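You operate a simulated robot arm through the tools that you are given. There is no shell and no other tool. Be economical: measure what you need, move in short steps, check, and stop when the job is done.

The job below is to be done with a simulated robot arm. You get a single attempt, and the scene is never put back.

Task
Lock the 9 W lamp in the jig, test it once, switch off.

Only the result counts: the job must be done as asked and must still hold three seconds after the hand-in. Knocking over, shifting, dropping, spilling or breaking anything else fails it.

Robot
A 7-joint arm with a two-finger parallel gripper, fixed in place. Base frame: the origin is at the foot of the arm, x ahead of it, y to its left, z up; the work surface is at about z = -11. Units: mm, rad, N and s.
With the tool pointing down near the work surface it reaches from about 220 to 580 mm from the base axis. Its first joint turns from -1.152 to 1.152 rad. Payload 2.5 kg.
The TCP is the grasp point between the finger pads, 23 mm short of the fingertips. In the tool frame z runs along the fingers and y along their closing line. Largest opening 94 mm; finger width 38, thickness 10; the body of the gripper, 54 by 96 mm, starts 39 mm behind the TCP.
Orientation is that of the tool frame in the base frame, as a unit quaternion [x, y, z, w]. With the fingers straight down and closing along the base's y, the tool's x points along the base's -x, its y along +y and its z along -z.

Tools
- The arm moves only by the tool jog_arm. Its argument "plan" is a list of rows, each a list of 3 entries, a list of its own where there are three numbers: the shift along the tool's x, y, z in cm, then the turn, a rotation vector about the tool's x, y, z in rad, then the finger opening in cm, from 0 to 9.4. In form: [[[tx, ty, tz], [wx, wy, wz], hand], ...]. A call has 1 to 12 rows; each row is the pose to reach, as a shift and turn from the pose commanded when the call began, along the tool's axes at that moment. Rows are played at 5 a second. More than 50 mm and 0.15 rad between two rows, or a gripper value outside its range, and nothing of the call is played. Where a pose cannot be reached the arm comes as near as it can. A force on the tool above 70 N (or 10 N above the force at the start of the call, whichever is more), or a blocked arm, ends the call early, and 0.2 s more pass. The fingers move at their own pace (about 108 mm/s each) and stop on an object; they squeeze with about 39 N. The grip force told is the motor's: it shows also when the fingers shut on nothing. Time passes only in rows, and 0.2 s behind the last, so rows that repeat a pose let the fingers close. The reply holds the time, the measured pose of the TCP, the force on the tool along the base axes, the opening and the grip force, in the units named above and with some noise.
- Cameras (640 x 400 px; columns grow to the right, rows downward): "scene" is fixed at [112, -408.8, 527.2]; the picture's right is [0.81, -0.59, 0.00], its down [-0.41, -0.56, -0.72] and it looks along [0.43, 0.58, -0.69] (base axes); focal length 247 px, centre (320, 200). "wrist" rides on the gripper at [-39, 0, -44] in the tool frame; the picture's right is [0.00, -1.00, 0.00], its down [0.97, 0.00, -0.24] and it looks along [0.24, 0.00, 0.97] (tool axes); focal length 218 px, centre (320, 200). There is no depth. A picture from a camera that has moved, and an enlarged one, comes with that camera's place and axes in the base frame and with its lens. The place of the scene camera against the robot may be out by one fixed shift of up to 12 mm in any direction.
- get_image(camera): a new picture of that camera. No time passes.
- inspect(camera, box): a new picture of the part [left, top, right, bottom] of that camera's present view, enlarged. No time passes.
- hand_in(): hands the job in; it is judged then, once.

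Go step by step. Nothing tells you positions but the pictures and the camera data: compare them with the known pose of the tool, close in by small moves and look again before you grip or let go. The budget is 120 turns and 64 pictures, counting those below and the enlarged ones. Unless the task says otherwise, let go and move clear before handing in, and close with one line.

The tools are called after "Emit:" as a command line: name --argument value ..., lists and objects as JSON in quotes. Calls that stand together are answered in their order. jog_arm: Moves the arm, as the interface text tells. Its arguments: {"type":"object","properties":{"plan":{"type":"array"}},"required":["plan"]} The other tools are called the same way: get_image (camera) takes a picture; inspect (camera, box) takes an enlarged picture of a part of a camera's view; hand_in () hands the job in.

At the start:

```text
time: 0.0
tool_pos: [343.2, -70.2, 345.3]
tcp_rot: [0.001, 1.0, 0.001, 0.0]
force: [0.7, 0.1, -0.9]
gripper_width: 94.0
finger_force: 0.1
```

scene: 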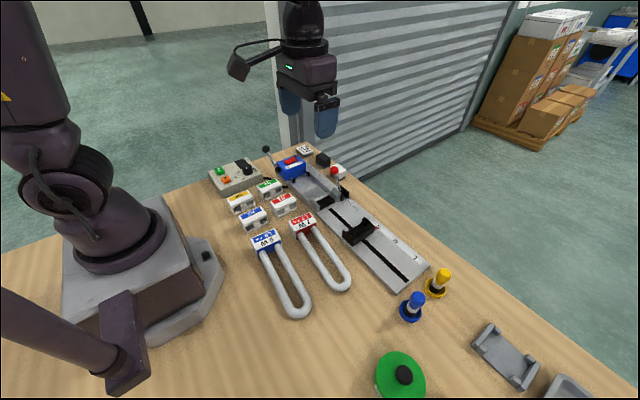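
wrist: 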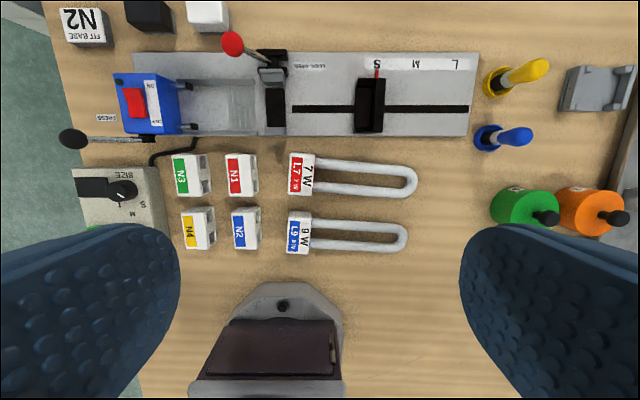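

I see a jig with a blue socket carriage, levers, a sliding support (S/M/L), lamps 7W and 9W, adapters N1–N4, and a control box. I'll look closer before planning anything.

Emit:
inspect --camera "wrist" --box '[50, 0, 290, 150]'

Emit:
inspect --camera "wrist" --box '[60, 130, 300, 280]'

Emit:
inspect --camera "wrist" --box '[250, 40, 490, 190]'

Emit:
inspect --camera "scene" --box '[200, 130, 360, 230]'

```text
2.67 times, centred on (170, 75) of wrist
camera zoom: at [382.0, -69.5, 389.2], right [0.0, -1.0, 0.0], down [-0.97, 0.0, 0.24], along [-0.24, 0.0, -0.97], focal length 582 px, centre (720, 533)
```

zoom: 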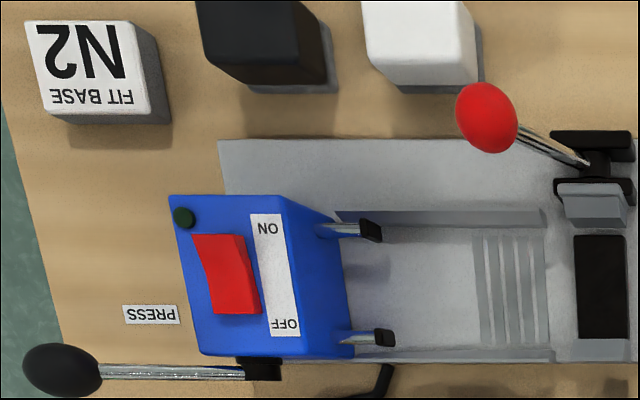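

```text
2.67 times, centred on (180, 205) of wrist
camera zoom: at [382.0, -69.5, 389.2], right [0.0, -1.0, 0.0], down [-0.97, 0.0, 0.24], along [-0.24, 0.0, -0.97], focal length 582 px, centre (693, 187)
```

zoom: 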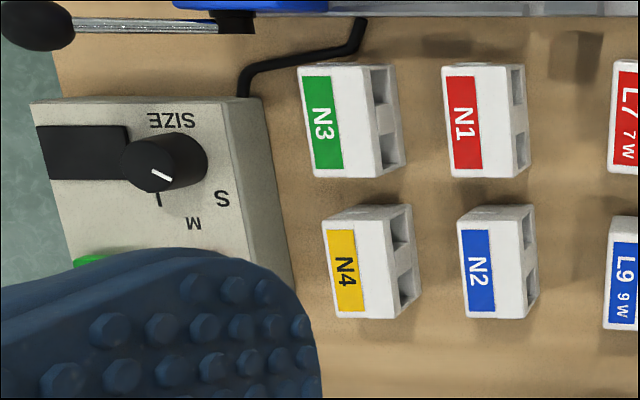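

```text
2.67 times, centred on (370, 115) of wrist
camera zoom: at [382.0, -69.5, 389.2], right [0.0, -1.0, 0.0], down [-0.97, 0.0, 0.24], along [-0.24, 0.0, -0.97], focal length 582 px, centre (187, 427)
```

zoom: 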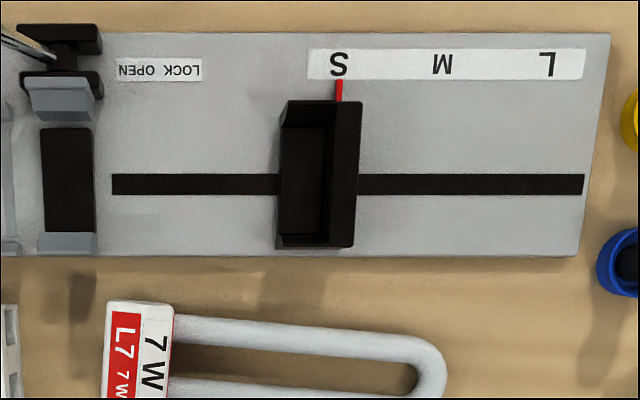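

```text
4.00 times, centred on (280, 180) of scene
camera zoom: at [112.0, -408.8, 527.2], right [0.81, -0.59, 0.0], down [-0.41, -0.56, -0.72], along [0.43, 0.58, -0.69], focal length 987 px, centre (480, 280)
```

zoom: 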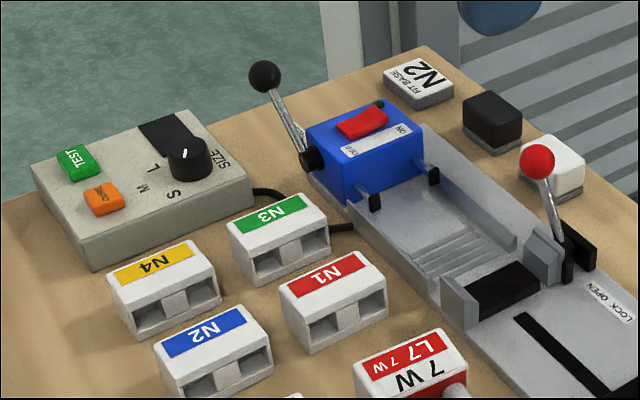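

The sign says "FIT BASE N2"; the chain is likely base N2 + L9 lamp + press lever + lock lever + size knob + test. I move nearer the jig for a clear look.

Emit:
jog_arm --plan '[[[-2.4, 2.8, 3.2], [0, 0, 0], 9.4], [[-4.8, 5.6, 6.4], [0, 0, 0], 9.4], [[-7.2, 8.4, 9.6], [0, 0, 0], 9.4], [[-9.6, 11.2, 11], [0, 0, 0], 9.4], [[-11.8, 14, 12], [0, 0, 0], 9.4]]'

Emit:
get_image --camera "wrist"

```text
time: 1.2
tool_pos: [461.0, 70.1, 226.4]
tcp_rot: [0.0, 1.0, 0.001, 0.0]
force: [-0.6, -0.4, -0.3]
gripper_width: 93.9
finger_force: 0.1
```

```text
57 pictures are left
camera wrist: at [498.7, 70.8, 270.5], right [0.0, -1.0, 0.0], down [-0.97, 0.0, 0.24], along [-0.24, 0.0, -0.97], focal length 218 px, centre (320, 200)
```

wrist: 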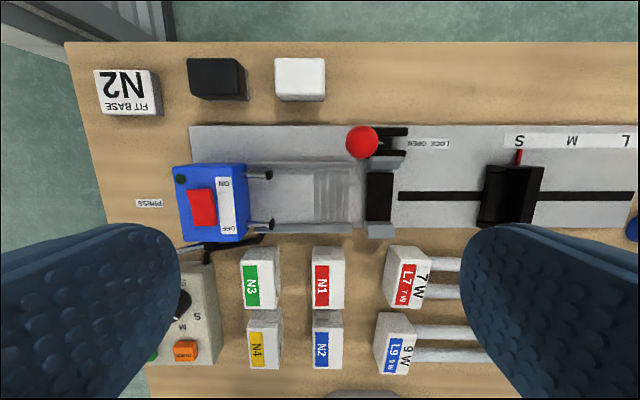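

Emit:
inspect --camera "wrist" --box '[150, 110, 430, 285]'

Emit:
inspect --camera "scene" --box '[200, 160, 360, 260]'

```text
2.29 times, centred on (290, 198) of wrist
camera zoom: at [498.7, 70.8, 270.5], right [0.0, -1.0, 0.0], down [-0.97, 0.0, 0.24], along [-0.24, 0.0, -0.97], focal length 499 px, centre (389, 206)
```

zoom: 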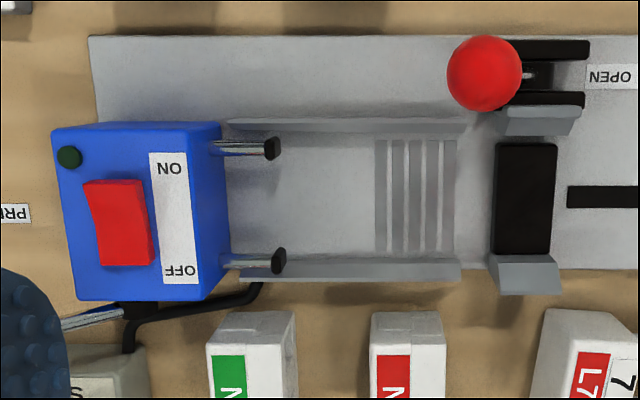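

```text
4.00 times, centred on (280, 210) of scene
camera zoom: at [111.9, -408.8, 527.2], right [0.81, -0.59, 0.0], down [-0.41, -0.56, -0.72], along [0.43, 0.58, -0.69], focal length 987 px, centre (480, 160)
```

zoom: 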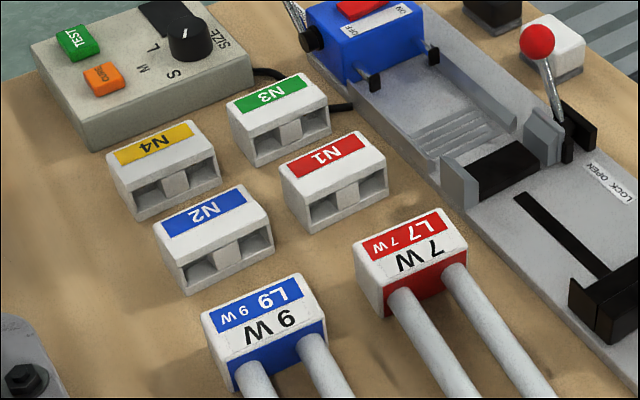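

The bases have two channels; I need to see the +y faces of the bases and lamp, so I tilt the camera to look along -y.

Emit:
jog_arm --plan '[[[3.9, 2.2, 0.4], [0.13, 0, 0], 9.4], [[7.8, 4.4, 0.8], [0.26, 0, 0], 9.4], [[11.7, 6.6, 1.2], [0.39, 0, 0], 9.4], [[15.6, 8.8, 1.6], [0.52, 0, 0], 9.4], [[19.5, 11, 2], [0.65, 0, 0], 9.4]]'

Emit:
get_image --camera "wrist"

```text
time: 2.4
tool_pos: [265.9, 177.5, 204.1]
tcp_rot: [0.0, 0.947, -0.321, 0.0]
force: [0.8, 0.2, -0.5]
gripper_width: 94.1
finger_force: 0.0
```

```text
54 pictures are left
camera wrist: at [304.4, 204.7, 238.9], right [0.0, -0.79, 0.61], down [-0.97, 0.15, 0.19], along [-0.24, -0.59, -0.77], focal length 218 px, centre (320, 200)
```

wrist: 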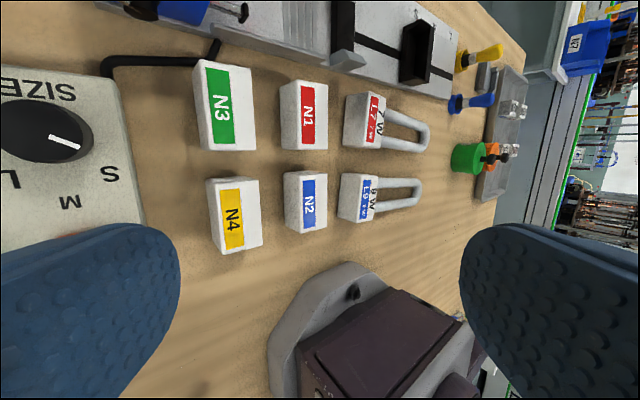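

Emit:
inspect --camera "wrist" --box '[270, 60, 430, 240]'

Emit:
inspect --camera "wrist" --box '[0, 60, 270, 260]'

```text
2.22 times, centred on (350, 150) of wrist
camera zoom: at [304.4, 204.7, 238.9], right [0.0, -0.79, 0.61], down [-0.97, 0.15, 0.19], along [-0.24, -0.59, -0.77], focal length 485 px, centre (253, 311)
```

zoom: 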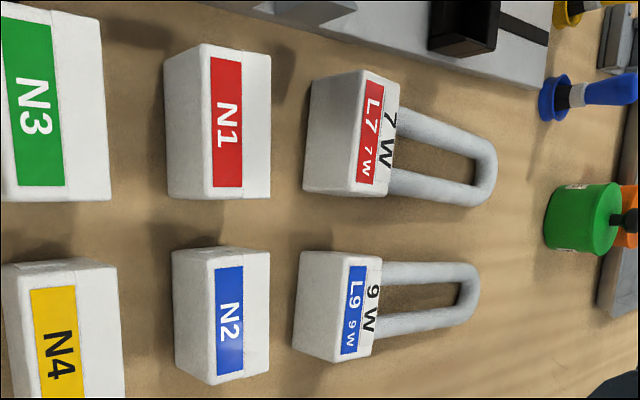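

```text
2.00 times, centred on (135, 160) of wrist
camera zoom: at [304.4, 204.7, 238.9], right [0.0, -0.79, 0.61], down [-0.97, 0.15, 0.19], along [-0.24, -0.59, -0.77], focal length 436 px, centre (690, 280)
```

zoom: 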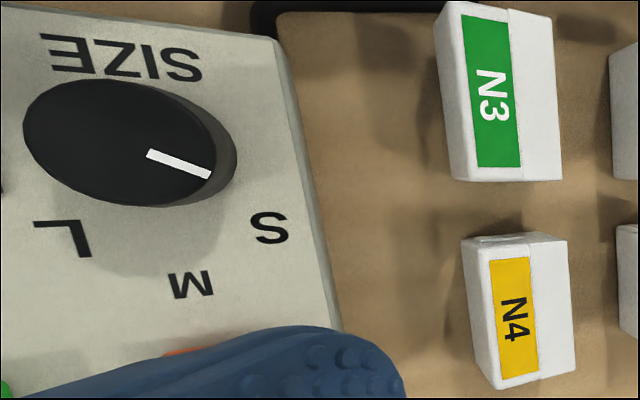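

Emit:
inspect --camera "wrist" --box '[325, 80, 395, 230]'

Emit:
inspect --camera "scene" --box '[290, 140, 350, 185]'

```text
2.67 times, centred on (360, 155) of wrist
camera zoom: at [304.4, 204.7, 238.9], right [0.0, -0.79, 0.61], down [-0.97, 0.15, 0.19], along [-0.24, -0.59, -0.77], focal length 582 px, centre (213, 320)
```

zoom: 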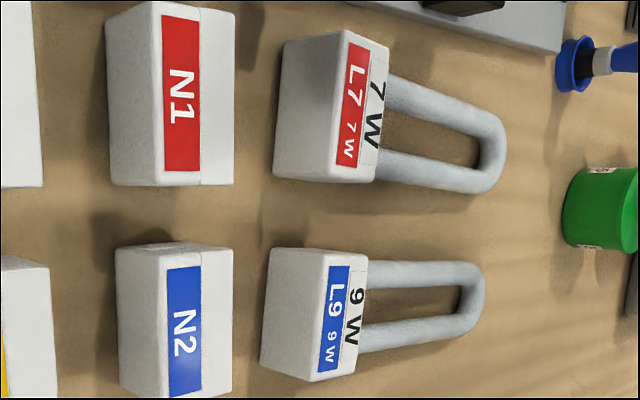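

```text
8.89 times, centred on (320, 162) of scene
camera zoom: at [112.0, -408.8, 527.2], right [0.81, -0.59, 0.0], down [-0.41, -0.56, -0.72], along [0.43, 0.58, -0.69], focal length 2194 px, centre (320, 533)
```

zoom: 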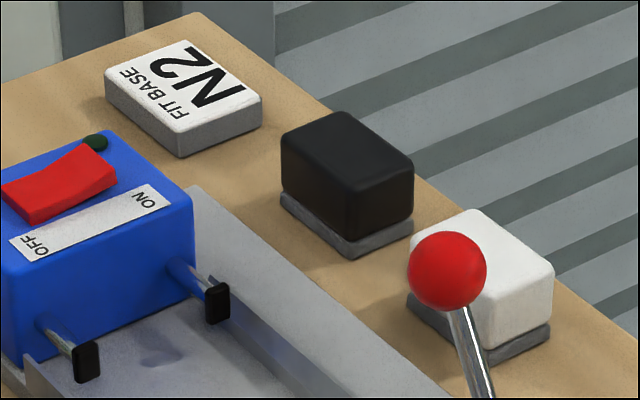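

Emit:
inspect --camera "scene" --box '[220, 175, 300, 225]'

Emit:
inspect --camera "scene" --box '[240, 205, 380, 325]'

```text
8.00 times, centred on (260, 200) of scene
camera zoom: at [112.0, -408.8, 527.2], right [0.81, -0.59, 0.0], down [-0.41, -0.56, -0.72], along [0.43, 0.58, -0.69], focal length 1975 px, centre (800, 200)
```

zoom: 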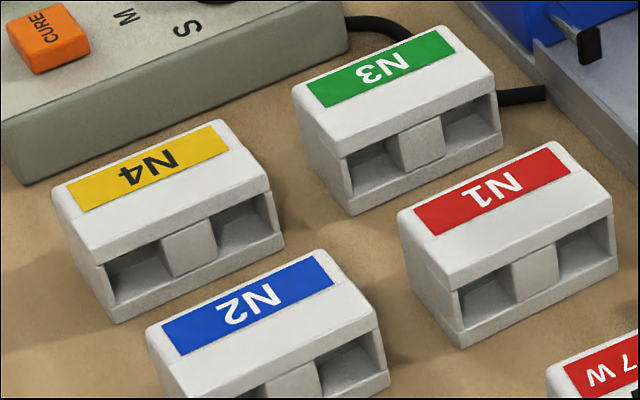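

```text
3.33 times, centred on (310, 265) of scene
camera zoom: at [112.0, -408.8, 527.2], right [0.81, -0.59, 0.0], down [-0.41, -0.56, -0.72], along [0.43, 0.58, -0.69], focal length 823 px, centre (353, -17)
```

zoom: 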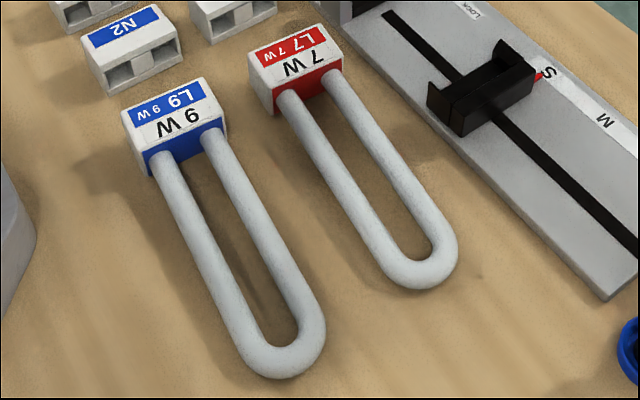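

Emit:
inspect --camera "scene" --box '[275, 150, 375, 215]'

Emit:
inspect --camera "scene" --box '[200, 140, 300, 200]'

Emit:
inspect --camera "scene" --box '[310, 170, 450, 300]'

```text
6.15 times, centred on (325, 182) of scene
camera zoom: at [112.0, -408.8, 527.2], right [0.81, -0.59, 0.0], down [-0.41, -0.56, -0.72], along [0.43, 0.58, -0.69], focal length 1519 px, centre (289, 308)
```

zoom: 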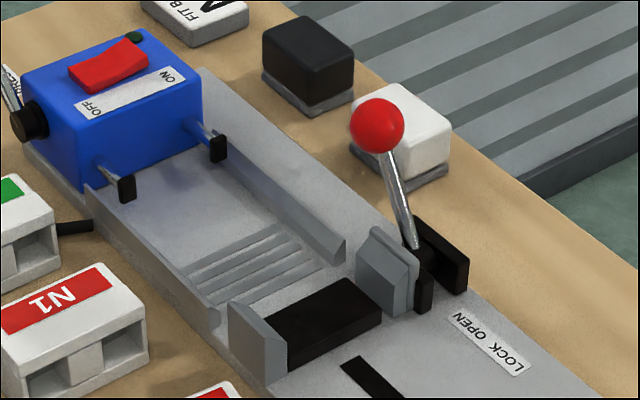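

```text
6.40 times, centred on (250, 170) of scene
camera zoom: at [112.0, -408.8, 527.2], right [0.81, -0.59, 0.0], down [-0.41, -0.56, -0.72], along [0.43, 0.58, -0.69], focal length 1580 px, centre (768, 392)
```

zoom: 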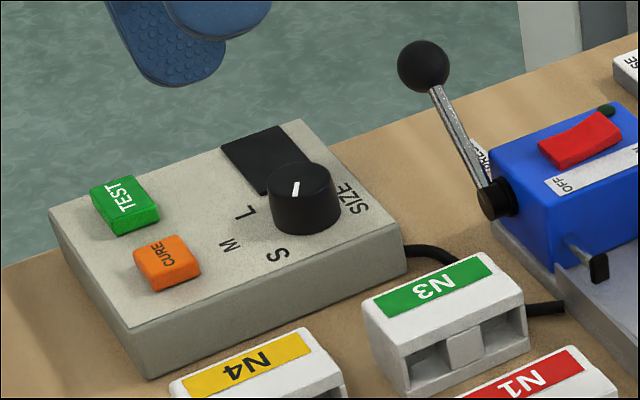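

```text
3.08 times, centred on (380, 235) of scene
camera zoom: at [112.0, -408.8, 527.2], right [0.81, -0.59, 0.0], down [-0.41, -0.56, -0.72], along [0.43, 0.58, -0.69], focal length 760 px, centre (135, 92)
```

zoom: 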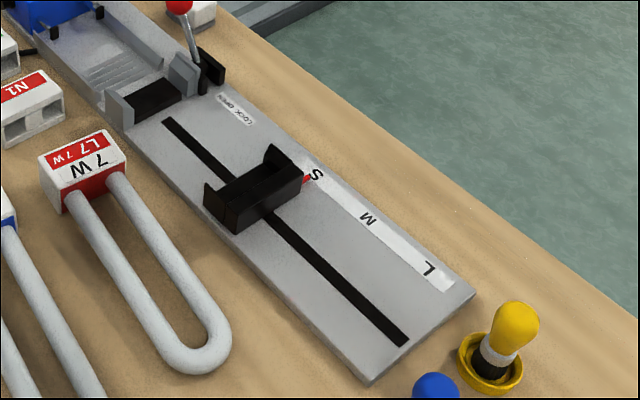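

The lamp already has its base; the likely chain is: lamp in jig (cap in bay, tubes through clamp, U end in cup), lock lever, press/contacts, size knob, ON, TEST, OFF. I need measurements: overhead view between lamps and jig.

Emit:
jog_arm --plan '[[[-2, -4, 0], [-0.13, 0, 0], 9.4], [[-4, -8, 0], [-0.26, 0, 0], 9.4], [[-6, -12, 0], [-0.39, 0, 0], 9.4], [[-8, -15, 0], [-0.52, 0, 0], 9.4], [[-9, -18, 0], [-0.65, 0, 0], 9.4]]'

Emit:
get_image --camera "wrist"

```text
time: 3.6
tool_pos: [357.3, 33.4, 315.1]
tcp_rot: [0.0, 1.0, 0.001, -0.001]
force: [0.3, 0.2, 0.1]
gripper_width: 94.0
finger_force: 0.1
```

```text
44 pictures are left
camera wrist: at [395.4, 34.8, 359.3], right [0.0, -1.0, 0.0], down [-0.97, 0.0, 0.24], along [-0.24, 0.0, -0.97], focal length 218 px, centre (320, 200)
```

wrist: 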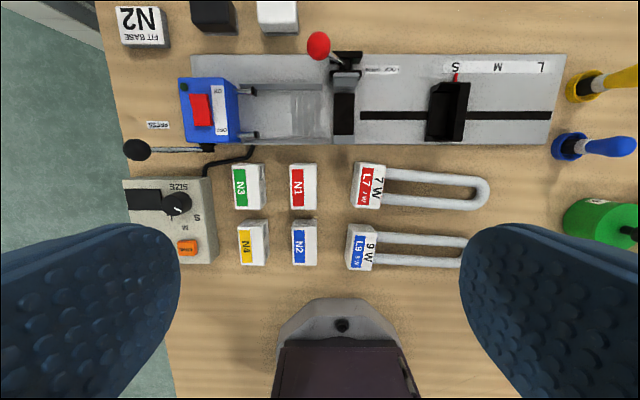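

Emit:
inspect --camera "wrist" --box '[280, 150, 500, 287]'

Emit:
inspect --camera "wrist" --box '[220, 20, 420, 150]'

Emit:
inspect --camera "wrist" --box '[380, 40, 580, 165]'

Emit:
inspect --camera "wrist" --box '[100, 70, 260, 270]'

```text
2.91 times, centred on (390, 218) of wrist
camera zoom: at [395.4, 34.8, 359.3], right [0.0, -1.0, 0.0], down [-0.97, 0.0, 0.24], along [-0.24, 0.0, -0.97], focal length 635 px, centre (116, 146)
```

zoom: 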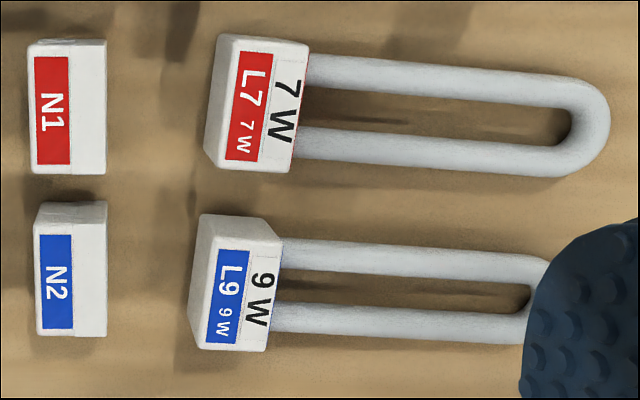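

```text
3.08 times, centred on (320, 85) of wrist
camera zoom: at [395.4, 34.8, 359.3], right [0.0, -1.0, 0.0], down [-0.97, 0.0, 0.24], along [-0.24, 0.0, -0.97], focal length 672 px, centre (320, 554)
```

zoom: 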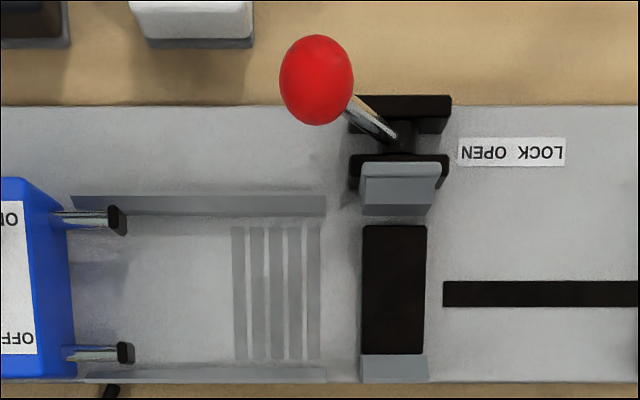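

```text
3.20 times, centred on (480, 102) of wrist
camera zoom: at [395.4, 34.8, 359.3], right [0.0, -1.0, 0.0], down [-0.97, 0.0, 0.24], along [-0.24, 0.0, -0.97], focal length 698 px, centre (-192, 512)
```

zoom: 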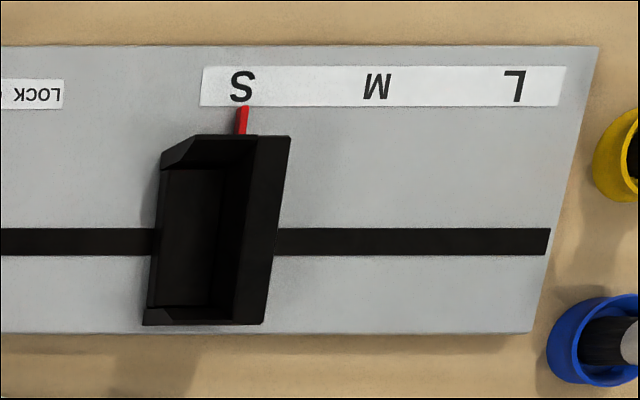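

```text
2.00 times, centred on (180, 170) of wrist
camera zoom: at [395.4, 34.8, 359.3], right [0.0, -1.0, 0.0], down [-0.97, 0.0, 0.24], along [-0.24, 0.0, -0.97], focal length 436 px, centre (600, 260)
```

zoom: 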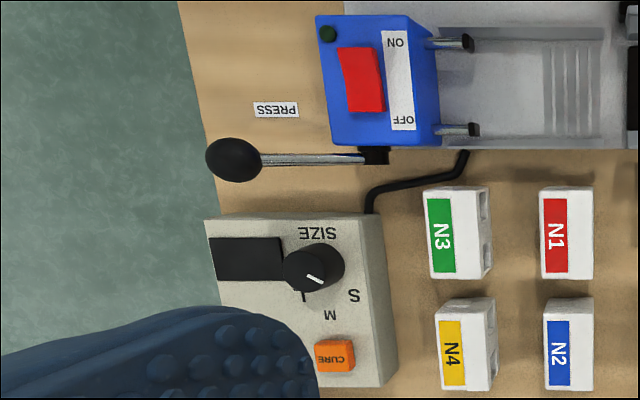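

Lamp L9 cap is about 67 × 36 mm at roughly (228, -38), yawed ≈ -0.07 rad; the bay is about 72 mm wide at x≈442 and S stop fits the tube length. I rotate the tool 90° and move above the lamp.

Emit:
jog_arm --plan '[[[1.2, -0.7, 1.2], [0, 0, -0.14], 9.4], [[2.4, -1.3, 2.4], [0, 0, -0.28], 9.4], [[3.6, -2.0, 3.6], [0, 0, -0.42], 9.4], [[4.8, -2.6, 4.9], [0, 0, -0.56], 9.4], [[6.0, -3.3, 6.1], [0, 0, -0.7], 9.4], [[7.2, -3.9, 7.3], [0, 0, -0.84], 9.4], [[8.4, -4.6, 8.6], [0, 0, -0.98], 9.4], [[9.5, -5.2, 9.8], [0, 0, -1.12], 9.4], [[10.6, -5.8, 11], [0, 0, -1.26], 9.4], [[11.7, -6.4, 12.2], [0, 0, -1.39], 9.4], [[12.9, -7.1, 13.5], [0, 0, -1.504], 9.4]]'

Emit:
get_image --camera "wrist"

```text
time: 6.0
tool_pos: [226.0, -34.9, 178.1]
tcp_rot: [-0.685, 0.729, 0.0, 0.001]
force: [-0.4, 0.5, 1.1]
gripper_width: 94.1
finger_force: 0.1
```

```text
39 pictures are left
camera wrist: at [229.1, 4.4, 222.4], right [1.0, -0.06, 0.0], down [-0.06, -0.97, 0.24], along [-0.02, -0.24, -0.97], focal length 218 px, centre (320, 200)
```

wrist: 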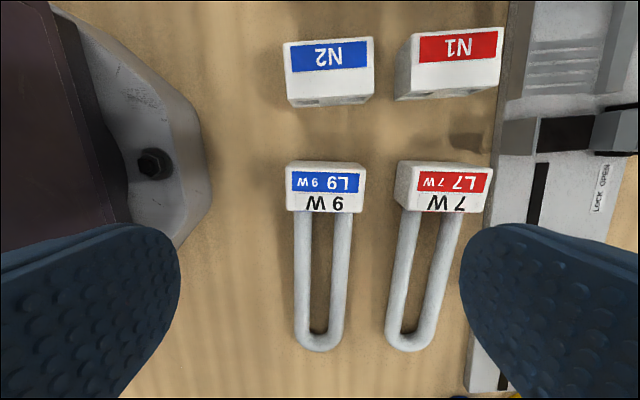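

Emit:
inspect --camera "wrist" --box '[200, 140, 440, 380]'

```text
1.67 times, centred on (320, 260) of wrist
camera zoom: at [229.1, 4.4, 222.4], right [1.0, -0.06, 0.0], down [-0.06, -0.97, 0.24], along [-0.02, -0.24, -0.97], focal length 364 px, centre (320, 100)
```

zoom: 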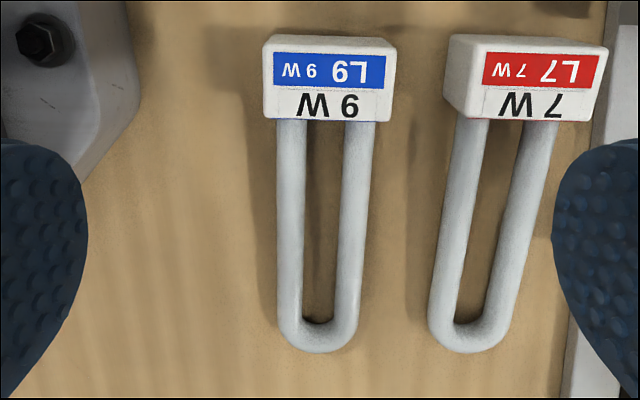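

Lamp axis is about 0.03 rad off the tool and 5 mm to the right. I correct that and come lower.

Emit:
jog_arm --plan '[[[0, -0.2, 4], [0, 0, 0.015], 9.4], [[0, -0.48, 8], [0, 0, 0.033], 9.4], [[0, -0.48, 10.2], [0, 0, 0.033], 9.4]]'

Emit:
get_image --camera "wrist"

```text
time: 6.8
tool_pos: [231.4, -36.8, 76.1]
tcp_rot: [-0.671, 0.741, 0.0, 0.0]
force: [0.2, 0.9, -0.1]
gripper_width: 94.2
finger_force: 0.1
```

```text
37 pictures are left
camera wrist: at [235.3, 2.4, 120.0], right [1.0, -0.1, 0.0], down [-0.1, -0.97, 0.24], along [-0.02, -0.24, -0.97], focal length 218 px, centre (320, 200)
```

wrist: 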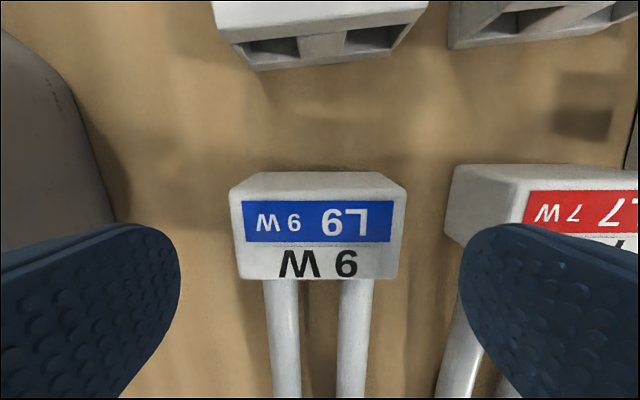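

Centred well (cap ≈ 67 mm wide, top z≈38). I descend with a slightly reduced opening and close.

Emit:
jog_arm --plan '[[[-0.1, 0, 0], [0, 0, 0], 8.7], [[-0.3, 0, 2.5], [0, 0, 0], 8.7], [[-0.3, 0, 4.5], [0, 0, 0], 8.7], [[-0.3, 0, 5.8], [0, 0, 0], 8.7], [[-0.3, 0, 5.8], [0, 0, 0], 5.5], [[-0.3, 0, 5.8], [0, 0, 0], 5.5], [[-0.3, 0, 5.8], [0, 0, 0], 5.5]]'

Emit:
get_image --camera "wrist"

```text
time: 7.8
tool_pos: [233.0, -31.9, 21.9]
tcp_rot: [-0.671, 0.741, -0.001, -0.001]
force: [-2.4, 1.3, 12.8]
gripper_width: 67.9
finger_force: 14.9
stopped in row 5: the force on the tool passed its limit (the readings are from after the stop); the commanded pose is now the measured one
```

```text
36 pictures are left
camera wrist: at [236.9, 6.7, 66.8], right [1.0, -0.1, 0.0], down [-0.1, -0.97, 0.24], along [-0.02, -0.24, -0.97], focal length 218 px, centre (320, 200)
```

wrist: 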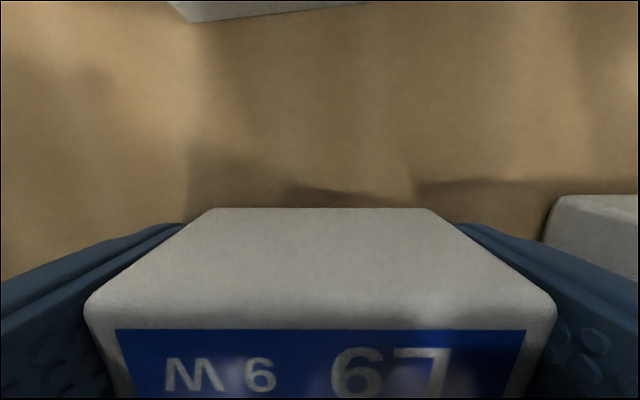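

Fingers are on the cap (67.9 mm). I finish the squeeze and lift a little to check.

Emit:
jog_arm --plan '[[[0, 0, 0], [0, 0, 0], 5.5], [[0, 0, 0], [0, 0, 0], 5.5], [[0, 0, 0], [0, 0, 0], 5.5]]'

```text
time: 8.6
tool_pos: [233.7, -32.9, 24.4]
tcp_rot: [-0.671, 0.742, -0.001, 0.0]
force: [-4.3, 2.7, 28.2]
gripper_width: 67.5
finger_force: 38.9
```

Emit:
jog_arm --plan '[[[0, 0, -0.5], [0, 0, 0], 5.5], [[0, 0, -1], [0, 0, 0], 5.5], [[0, 0, -2], [0, 0, 0], 5.5], [[0, 0, -3], [0, 0, 0], 5.5], [[0, 0, -3], [0, 0, 0], 5.5]]'

Emit:
inspect --camera "scene" --box '[200, 180, 360, 320]'

Emit:
get_image --camera "wrist"

```text
time: 9.8
tool_pos: [233.3, -32.8, 52.2]
tcp_rot: [-0.671, 0.741, 0.0, 0.0]
force: [-0.4, 0.1, 0.4]
gripper_width: 67.0
finger_force: 39.3
```

```text
2.86 times, centred on (280, 250) of scene
camera zoom: at [112.0, -408.8, 527.2], right [0.81, -0.59, 0.0], down [-0.41, -0.56, -0.72], along [0.43, 0.58, -0.69], focal length 705 px, centre (434, 57)
```

zoom: 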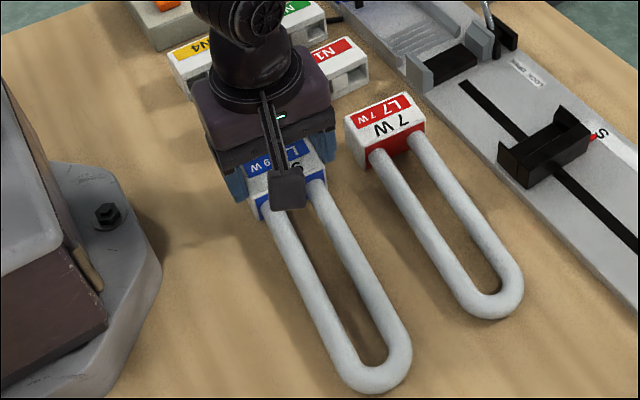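

```text
34 pictures are left
camera wrist: at [236.7, 7.4, 96.8], right [1.0, -0.1, 0.0], down [-0.1, -0.97, 0.24], along [-0.02, -0.24, -0.97], focal length 218 px, centre (320, 200)
```

wrist: 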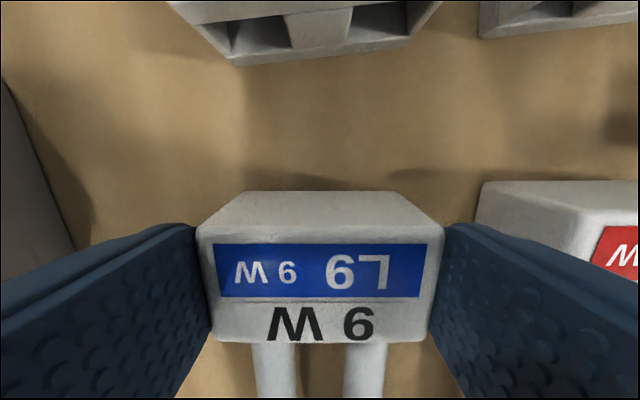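

The cap seems to have stayed low relative to the fingers; I'll look closer at the side to see if it lifted.

Emit:
inspect --camera "scene" --box '[240, 220, 290, 260]'

Emit:
jog_arm --plan '[[[0, 0, -0.5], [0, 0, 0], 5.5], [[0, 0, -0.5], [0, 0, 0], 5.5]]'

Emit:
get_image --camera "wrist"

```text
10.00 times, centred on (265, 240) of scene
camera zoom: at [112.0, -408.8, 527.2], right [0.81, -0.59, 0.0], down [-0.41, -0.56, -0.72], along [0.43, 0.58, -0.69], focal length 2468 px, centre (870, -200)
```

zoom: 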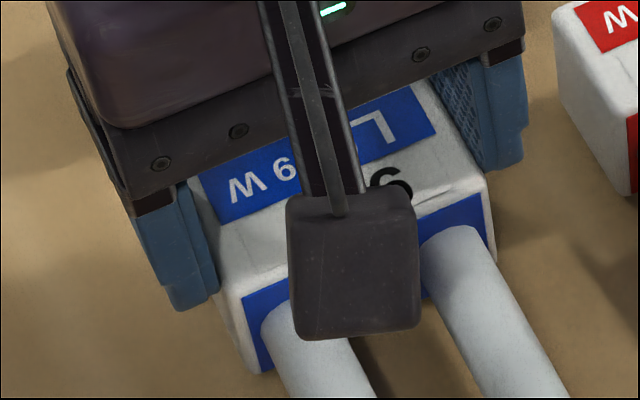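

```text
time: 10.4
tool_pos: [232.1, -30.6, 57.9]
tcp_rot: [-0.671, 0.741, 0.0, 0.0]
force: [-0.4, 0.3, -1.9]
gripper_width: 67.4
finger_force: 39.4
```

```text
32 pictures are left
camera wrist: at [235.9, 7.6, 101.4], right [0.99, -0.1, 0.0], down [-0.1, -0.97, 0.24], along [-0.02, -0.24, -0.97], focal length 218 px, centre (320, 200)
```

wrist: 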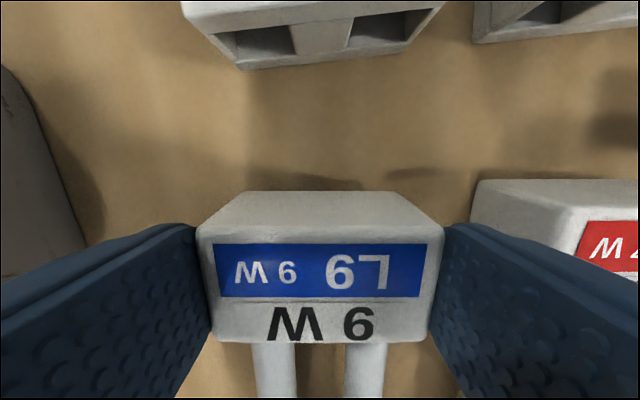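

Emit:
jog_arm --plan '[[[0, 0, -3], [0, 0, 0], 5.5], [[0, 0, -6], [0, 0, 0], 5.5], [[0, 0, -6], [0, 0, 0], 5.5]]'

Emit:
get_image --camera "scene"

Emit:
get_image --camera "wrist"

```text
time: 11.2
tool_pos: [234.2, -32.6, 116.3]
tcp_rot: [-0.672, 0.741, -0.001, 0.0]
force: [0.0, -0.4, -2.2]
gripper_width: 67.2
finger_force: 38.5
```

```text
31 pictures are left
```

scene: 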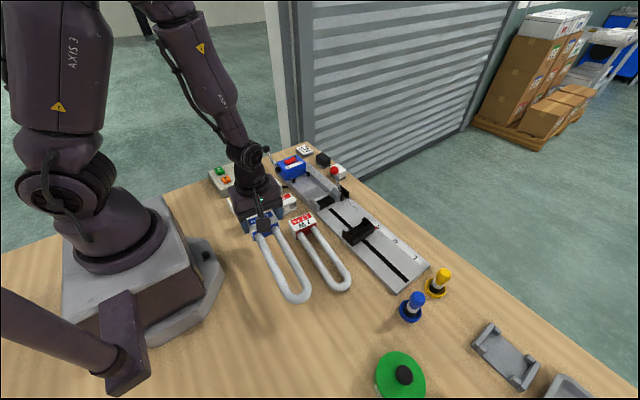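

```text
30 pictures are left
camera wrist: at [237.1, 7.3, 160.5], right [1.0, -0.1, 0.0], down [-0.1, -0.97, 0.24], along [-0.02, -0.24, -0.97], focal length 218 px, centre (320, 200)
```

wrist: 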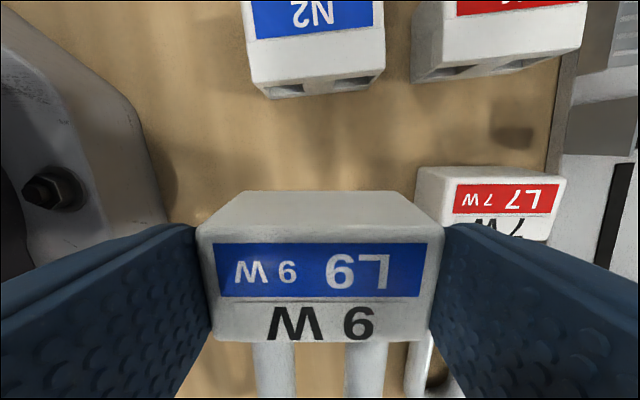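

Lamp is held firmly (cap bottom 57 mm below TCP). I lift it over and carry it above the jig, squaring it to the jig axis.

Emit:
jog_arm --plan '[[[0, 0, -3.2], [0, 0, 0], 5.5], [[0, 0, -6.4], [0, 0, -0.02], 5.5], [[-1.8, -4, -6.4], [0, 0, -0.04], 5.5], [[-3.6, -8, -6.4], [0, 0, -0.06], 5.5], [[-5.4, -12, -6.4], [0, 0, -0.08], 5.5], [[-7.2, -16, -6.4], [0, 0, -0.0975], 5.5], [[-8.8, -20, -6.4], [0, 0, -0.0975], 5.5], [[-8.8, -20, -6.4], [0, 0, -0.0975], 5.5]]'

Emit:
get_image --camera "wrist"

Emit:
inspect --camera "scene" --box '[250, 100, 430, 260]'

```text
time: 13.0
tool_pos: [442.2, 35.7, 179.8]
tcp_rot: [-0.706, 0.708, 0.0, -0.001]
force: [-0.8, 0.7, -1.5]
gripper_width: 67.0
finger_force: 39.1
```

```text
29 pictures are left
camera wrist: at [441.1, 75.1, 224.1], right [1.0, 0.0, 0.0], down [0.0, -0.97, 0.24], along [0.0, -0.24, -0.97], focal length 218 px, centre (320, 200)
```

wrist: 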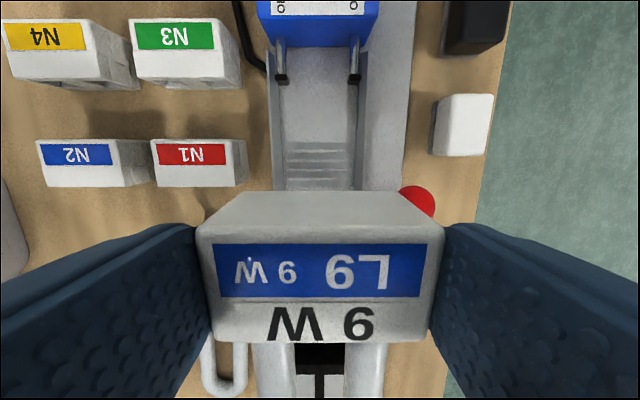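

```text
2.50 times, centred on (340, 180) of scene
camera zoom: at [112.0, -408.8, 527.2], right [0.81, -0.59, 0.0], down [-0.41, -0.56, -0.72], along [0.43, 0.58, -0.69], focal length 617 px, centre (270, 250)
```

zoom: 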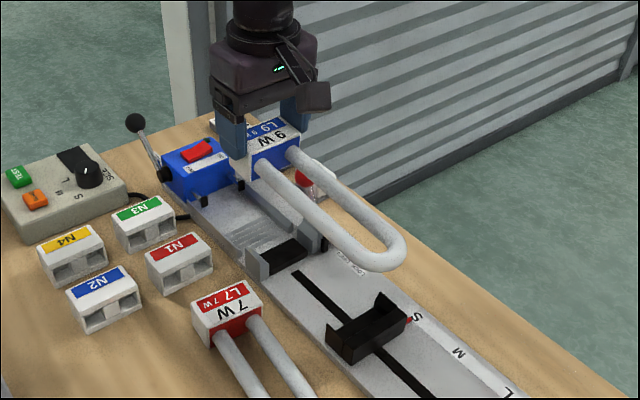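

Alignment in x is good (cap and bay both ≈441.6). I shift 4 mm back (+y) for clearance from the jaws and lower to just above the jig.

Emit:
jog_arm --plan '[[[-0.45, 0, 3], [0, 0, 0], 5.5], [[-0.45, 0, 6], [0, 0, 0], 5.5], [[-0.45, 0, 8], [0, 0, 0], 5.5], [[-0.45, 0, 9], [0, 0, 0], 5.5], [[-0.45, 0, 9], [0, 0, 0], 5.5]]'

Emit:
inspect --camera "scene" --box '[270, 120, 410, 260]'

Emit:
get_image --camera "wrist"

```text
time: 14.2
tool_pos: [442.4, 41.8, 90.6]
tcp_rot: [-0.706, 0.708, -0.001, -0.001]
force: [-9.3, -1.0, 12.7]
gripper_width: 67.2
finger_force: 39.2
```

```text
2.86 times, centred on (340, 190) of scene
camera zoom: at [111.9, -408.8, 527.2], right [0.81, -0.59, 0.0], down [-0.41, -0.56, -0.72], along [0.43, 0.58, -0.69], focal length 705 px, centre (263, 229)
```

zoom: 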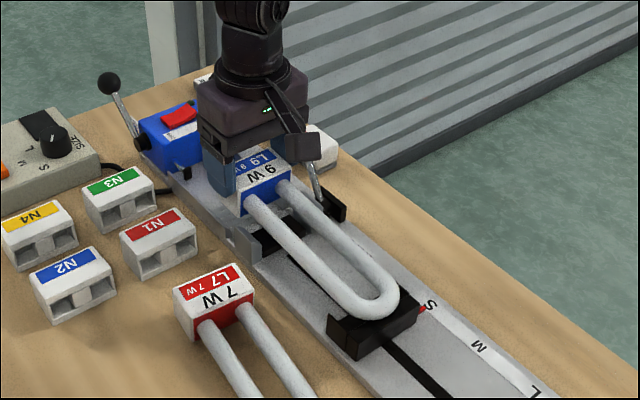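

```text
26 pictures are left
camera wrist: at [441.5, 81.0, 135.2], right [1.0, 0.0, 0.0], down [0.0, -0.97, 0.24], along [0.0, -0.24, -0.97], focal length 218 px, centre (320, 200)
```

wrist: 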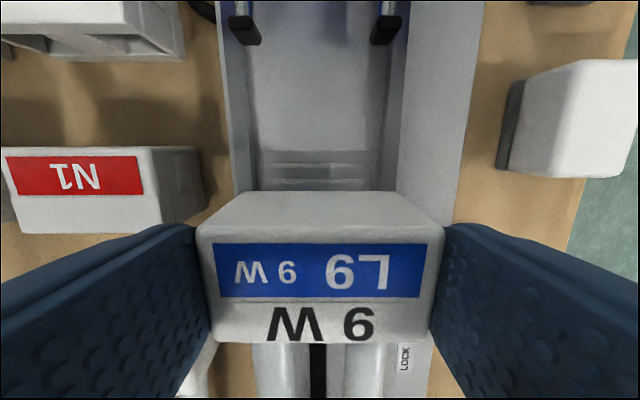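

Contact force is present: the tip seems to be over the cup's end wall and/or a finger near the red ball. I back up and measure.

Emit:
jog_arm --plan '[[[0, 0, -2], [0, 0, 0], 5.5], [[0, 0, -5], [0, 0, 0], 5.5], [[0, 0, -9], [0, 0, 0], 5.5], [[0, 0, -9], [0, 0, 0], 5.5]]'

Emit:
inspect --camera "scene" --box '[310, 150, 430, 260]'

```text
time: 15.2
tool_pos: [442.4, 40.0, 181.6]
tcp_rot: [-0.707, 0.708, 0.0, -0.001]
force: [0.1, 0.0, -1.4]
gripper_width: 67.2
finger_force: 39.1
```

```text
3.64 times, centred on (370, 205) of scene
camera zoom: at [112.0, -408.8, 527.2], right [0.81, -0.59, 0.0], down [-0.41, -0.56, -0.72], along [0.43, 0.58, -0.69], focal length 898 px, centre (138, 182)
```

zoom: 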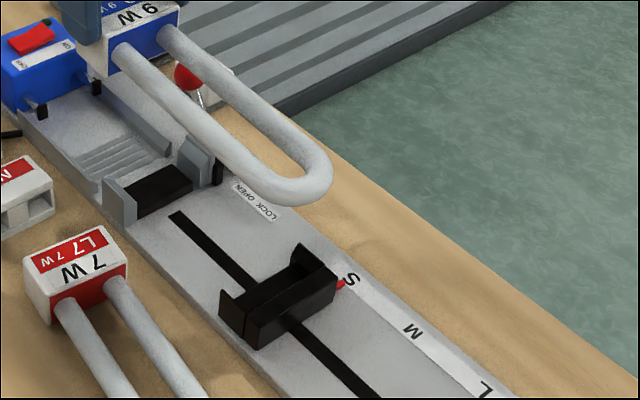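

Tube length ≈184 mm, so with the S stop at y≈-155 the cap should end at y≈29…65. To avoid the red ball, I'll set the lamp down further back (TCP y≈76), then drag it forward holding the tubes.

Emit:
jog_arm --plan '[[[-3.6, 0, 0], [0, 0, 0], 5.5], [[-3.6, 0.05, 4], [0, 0, 0], 5.5], [[-3.6, 0.05, 8], [0, 0, 0], 5.5], [[-3.6, 0.05, 10.5], [0, 0, 0], 5.5], [[-3.6, 0.05, 11.2], [0, 0, 0], 5.5], [[-3.6, 0.05, 11.2], [0, 0, 0], 5.5]]'

Emit:
get_image --camera "wrist"

Emit:
inspect --camera "scene" --box '[270, 130, 410, 250]'

```text
time: 16.6
tool_pos: [439.3, 75.9, 70.8]
tcp_rot: [-0.707, 0.707, -0.001, -0.001]
force: [0.0, 0.3, -2.0]
gripper_width: 67.2
finger_force: 38.5
```

```text
24 pictures are left
camera wrist: at [439.7, 114.8, 113.8], right [1.0, 0.0, 0.0], down [0.0, -0.97, 0.24], along [0.0, -0.24, -0.97], focal length 218 px, centre (320, 200)
```

wrist: 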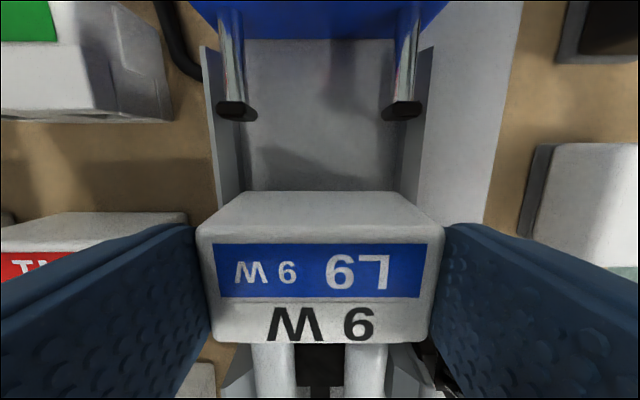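

```text
3.33 times, centred on (340, 190) of scene
camera zoom: at [112.0, -408.8, 527.2], right [0.81, -0.59, 0.0], down [-0.41, -0.56, -0.72], along [0.43, 0.58, -0.69], focal length 823 px, centre (253, 233)
```

zoom: 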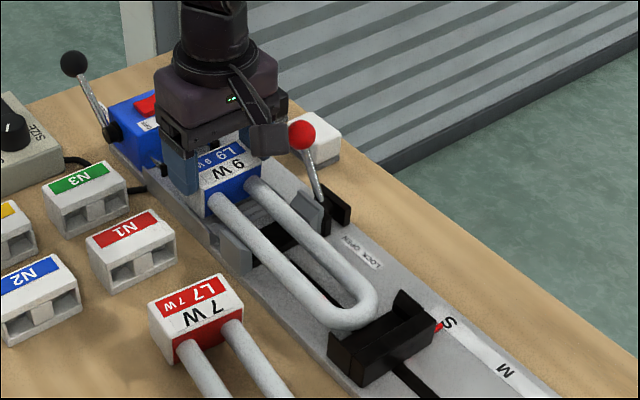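

Emit:
jog_arm --plan '[[[0, -0.05, 0.3], [0, 0, 0], 5.5], [[0, -0.05, 0.6], [0, 0, 0], 5.5], [[0, -0.05, 0.9], [0, 0, 0], 5.5], [[0, -0.05, 0.9], [0, 0, 0], 5.5]]'

```text
time: 17.6
tool_pos: [441.1, 76.2, 60.8]
tcp_rot: [-0.707, 0.707, 0.001, -0.001]
force: [-11.9, 3.8, 14.1]
gripper_width: 67.3
finger_force: 39.1
```

Emit:
get_image --camera "wrist"

Emit:
inspect --camera "scene" --box '[310, 160, 390, 230]'

```text
22 pictures are left
camera wrist: at [440.4, 116.0, 104.3], right [1.0, 0.0, 0.0], down [0.0, -0.97, 0.24], along [0.0, -0.24, -0.97], focal length 218 px, centre (320, 200)
```

wrist: 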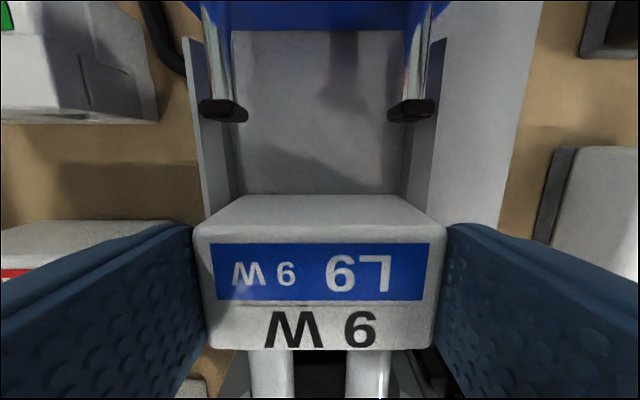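

```text
5.71 times, centred on (350, 195) of scene
camera zoom: at [111.9, -408.8, 527.2], right [0.81, -0.59, 0.0], down [-0.41, -0.56, -0.72], along [0.43, 0.58, -0.69], focal length 1410 px, centre (149, 229)
```

zoom: 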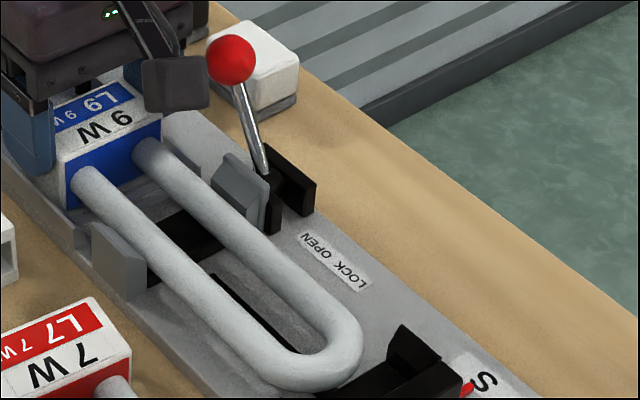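

The cap has landed on the bay floor with the tubes between the open jaws. I release, rise, and look.

Emit:
jog_arm --plan '[[[0, 0, 0], [0, 0, 0], 7.2], [[0, 0, 0], [0, 0, 0], 8.2], [[0, 0, -2], [0, 0, 0], 8.2], [[0, 0, -6], [0, 0, 0], 8.2], [[0, 0, -9], [0, 0, 0], 8.2]]'

Emit:
inspect --camera "scene" --box '[280, 150, 400, 240]'

```text
time: 18.8
tool_pos: [439.8, 75.0, 151.6]
tcp_rot: [-0.706, 0.708, 0.001, -0.001]
force: [0.4, -0.3, 0.4]
gripper_width: 81.6
finger_force: 0.0
```

```text
4.44 times, centred on (340, 195) of scene
camera zoom: at [112.0, -408.8, 527.2], right [0.81, -0.59, 0.0], down [-0.41, -0.56, -0.72], along [0.43, 0.58, -0.69], focal length 1097 px, centre (231, 222)
```

zoom: 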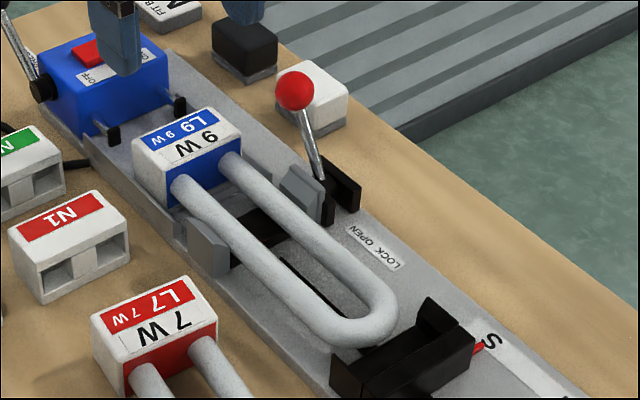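

Lamp stands in the bay. I now move over the tubes, between clamp and cup.

Emit:
jog_arm --plan '[[[4.5, 0, 0], [0, 0, 0], 8.2], [[9, 0, 0], [0, 0, 0], 8.2], [[13, 0, 0], [0, 0, 0], 8.2], [[14.8, 0, 0], [0, 0, 0], 8.2], [[14.8, 0, 0], [0, 0, 0], 8.2]]'

Emit:
get_image --camera "wrist"

```text
time: 20.0
tool_pos: [443.9, -74.1, 149.3]
tcp_rot: [-0.706, 0.708, -0.001, 0.0]
force: [-0.3, -0.1, 1.0]
gripper_width: 81.9
finger_force: 0.0
```

```text
19 pictures are left
camera wrist: at [442.3, -34.7, 193.1], right [1.0, 0.0, 0.0], down [0.0, -0.97, 0.24], along [0.0, -0.24, -0.97], focal length 218 px, centre (320, 200)
```

wrist: 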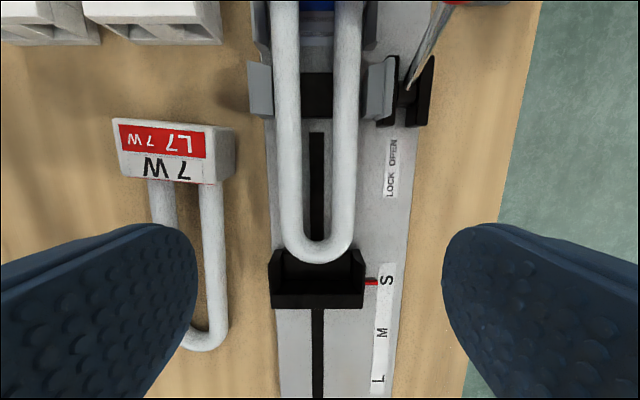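

Lamp is straight; about 22 mm remain to the S stop. To avoid squeezing glass, I'll push the cap from behind with closed fingers (they fit between the prongs).

Emit:
jog_arm --plan '[[[-4.5, 0, 0], [0, 0, 0], 3], [[-9, 0.1, 0], [0, 0, 0], 0], [[-13.5, 0.1, 0], [0, 0, 0], 0], [[-17, 0.1, 0], [0, 0, 0], 0], [[-19.4, 0.1, 0], [0, 0, 0], 0], [[-19.4, 0.1, 2.5], [0, 0, 0], 0], [[-19.4, 0.1, 2.5], [0, 0, 0], 0]]'

Emit:
get_image --camera "wrist"

```text
time: 21.6
tool_pos: [439.2, 120.1, 127.0]
tcp_rot: [-0.706, 0.708, -0.001, 0.0]
force: [-0.1, 0.0, -0.4]
gripper_width: 0.0
finger_force: 39.5
```

```text
18 pictures are left
camera wrist: at [439.7, 159.5, 170.5], right [1.0, 0.0, 0.0], down [0.0, -0.97, 0.24], along [0.0, -0.24, -0.97], focal length 218 px, centre (320, 200)
```

wrist: 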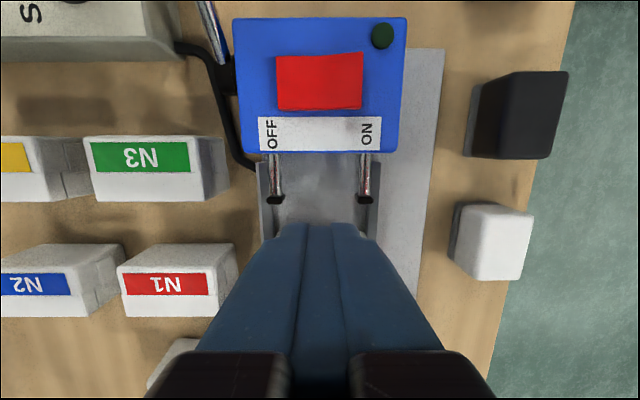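

Gap is clear. I descend behind the cap and push slowly toward -y.

Emit:
jog_arm --plan '[[[0, -0.1, 4], [0, 0, 0], 0], [[0, -0.1, 8], [0, 0, 0], 0], [[0.6, -0.1, 8], [0, 0, 0], 0], [[1.2, -0.1, 8], [0, 0, 0], 0], [[1.8, -0.1, 8], [0, 0, 0], 0], [[2.2, -0.1, 8], [0, 0, 0], 0], [[2.5, -0.1, 8], [0, 0, 0], 0]]'

Emit:
inspect --camera "scene" --box '[280, 150, 400, 240]'

```text
time: 23.2
tool_pos: [442.4, 96.4, 46.1]
tcp_rot: [-0.706, 0.708, -0.001, -0.001]
force: [-0.2, 1.5, 0.5]
gripper_width: 0.1
finger_force: 39.0
```

```text
4.44 times, centred on (340, 195) of scene
camera zoom: at [112.0, -408.8, 527.2], right [0.81, -0.59, 0.0], down [-0.41, -0.56, -0.72], along [0.43, 0.58, -0.69], focal length 1097 px, centre (231, 222)
```

zoom: 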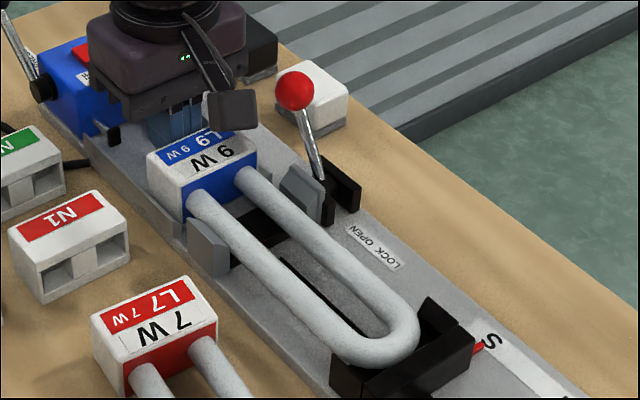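

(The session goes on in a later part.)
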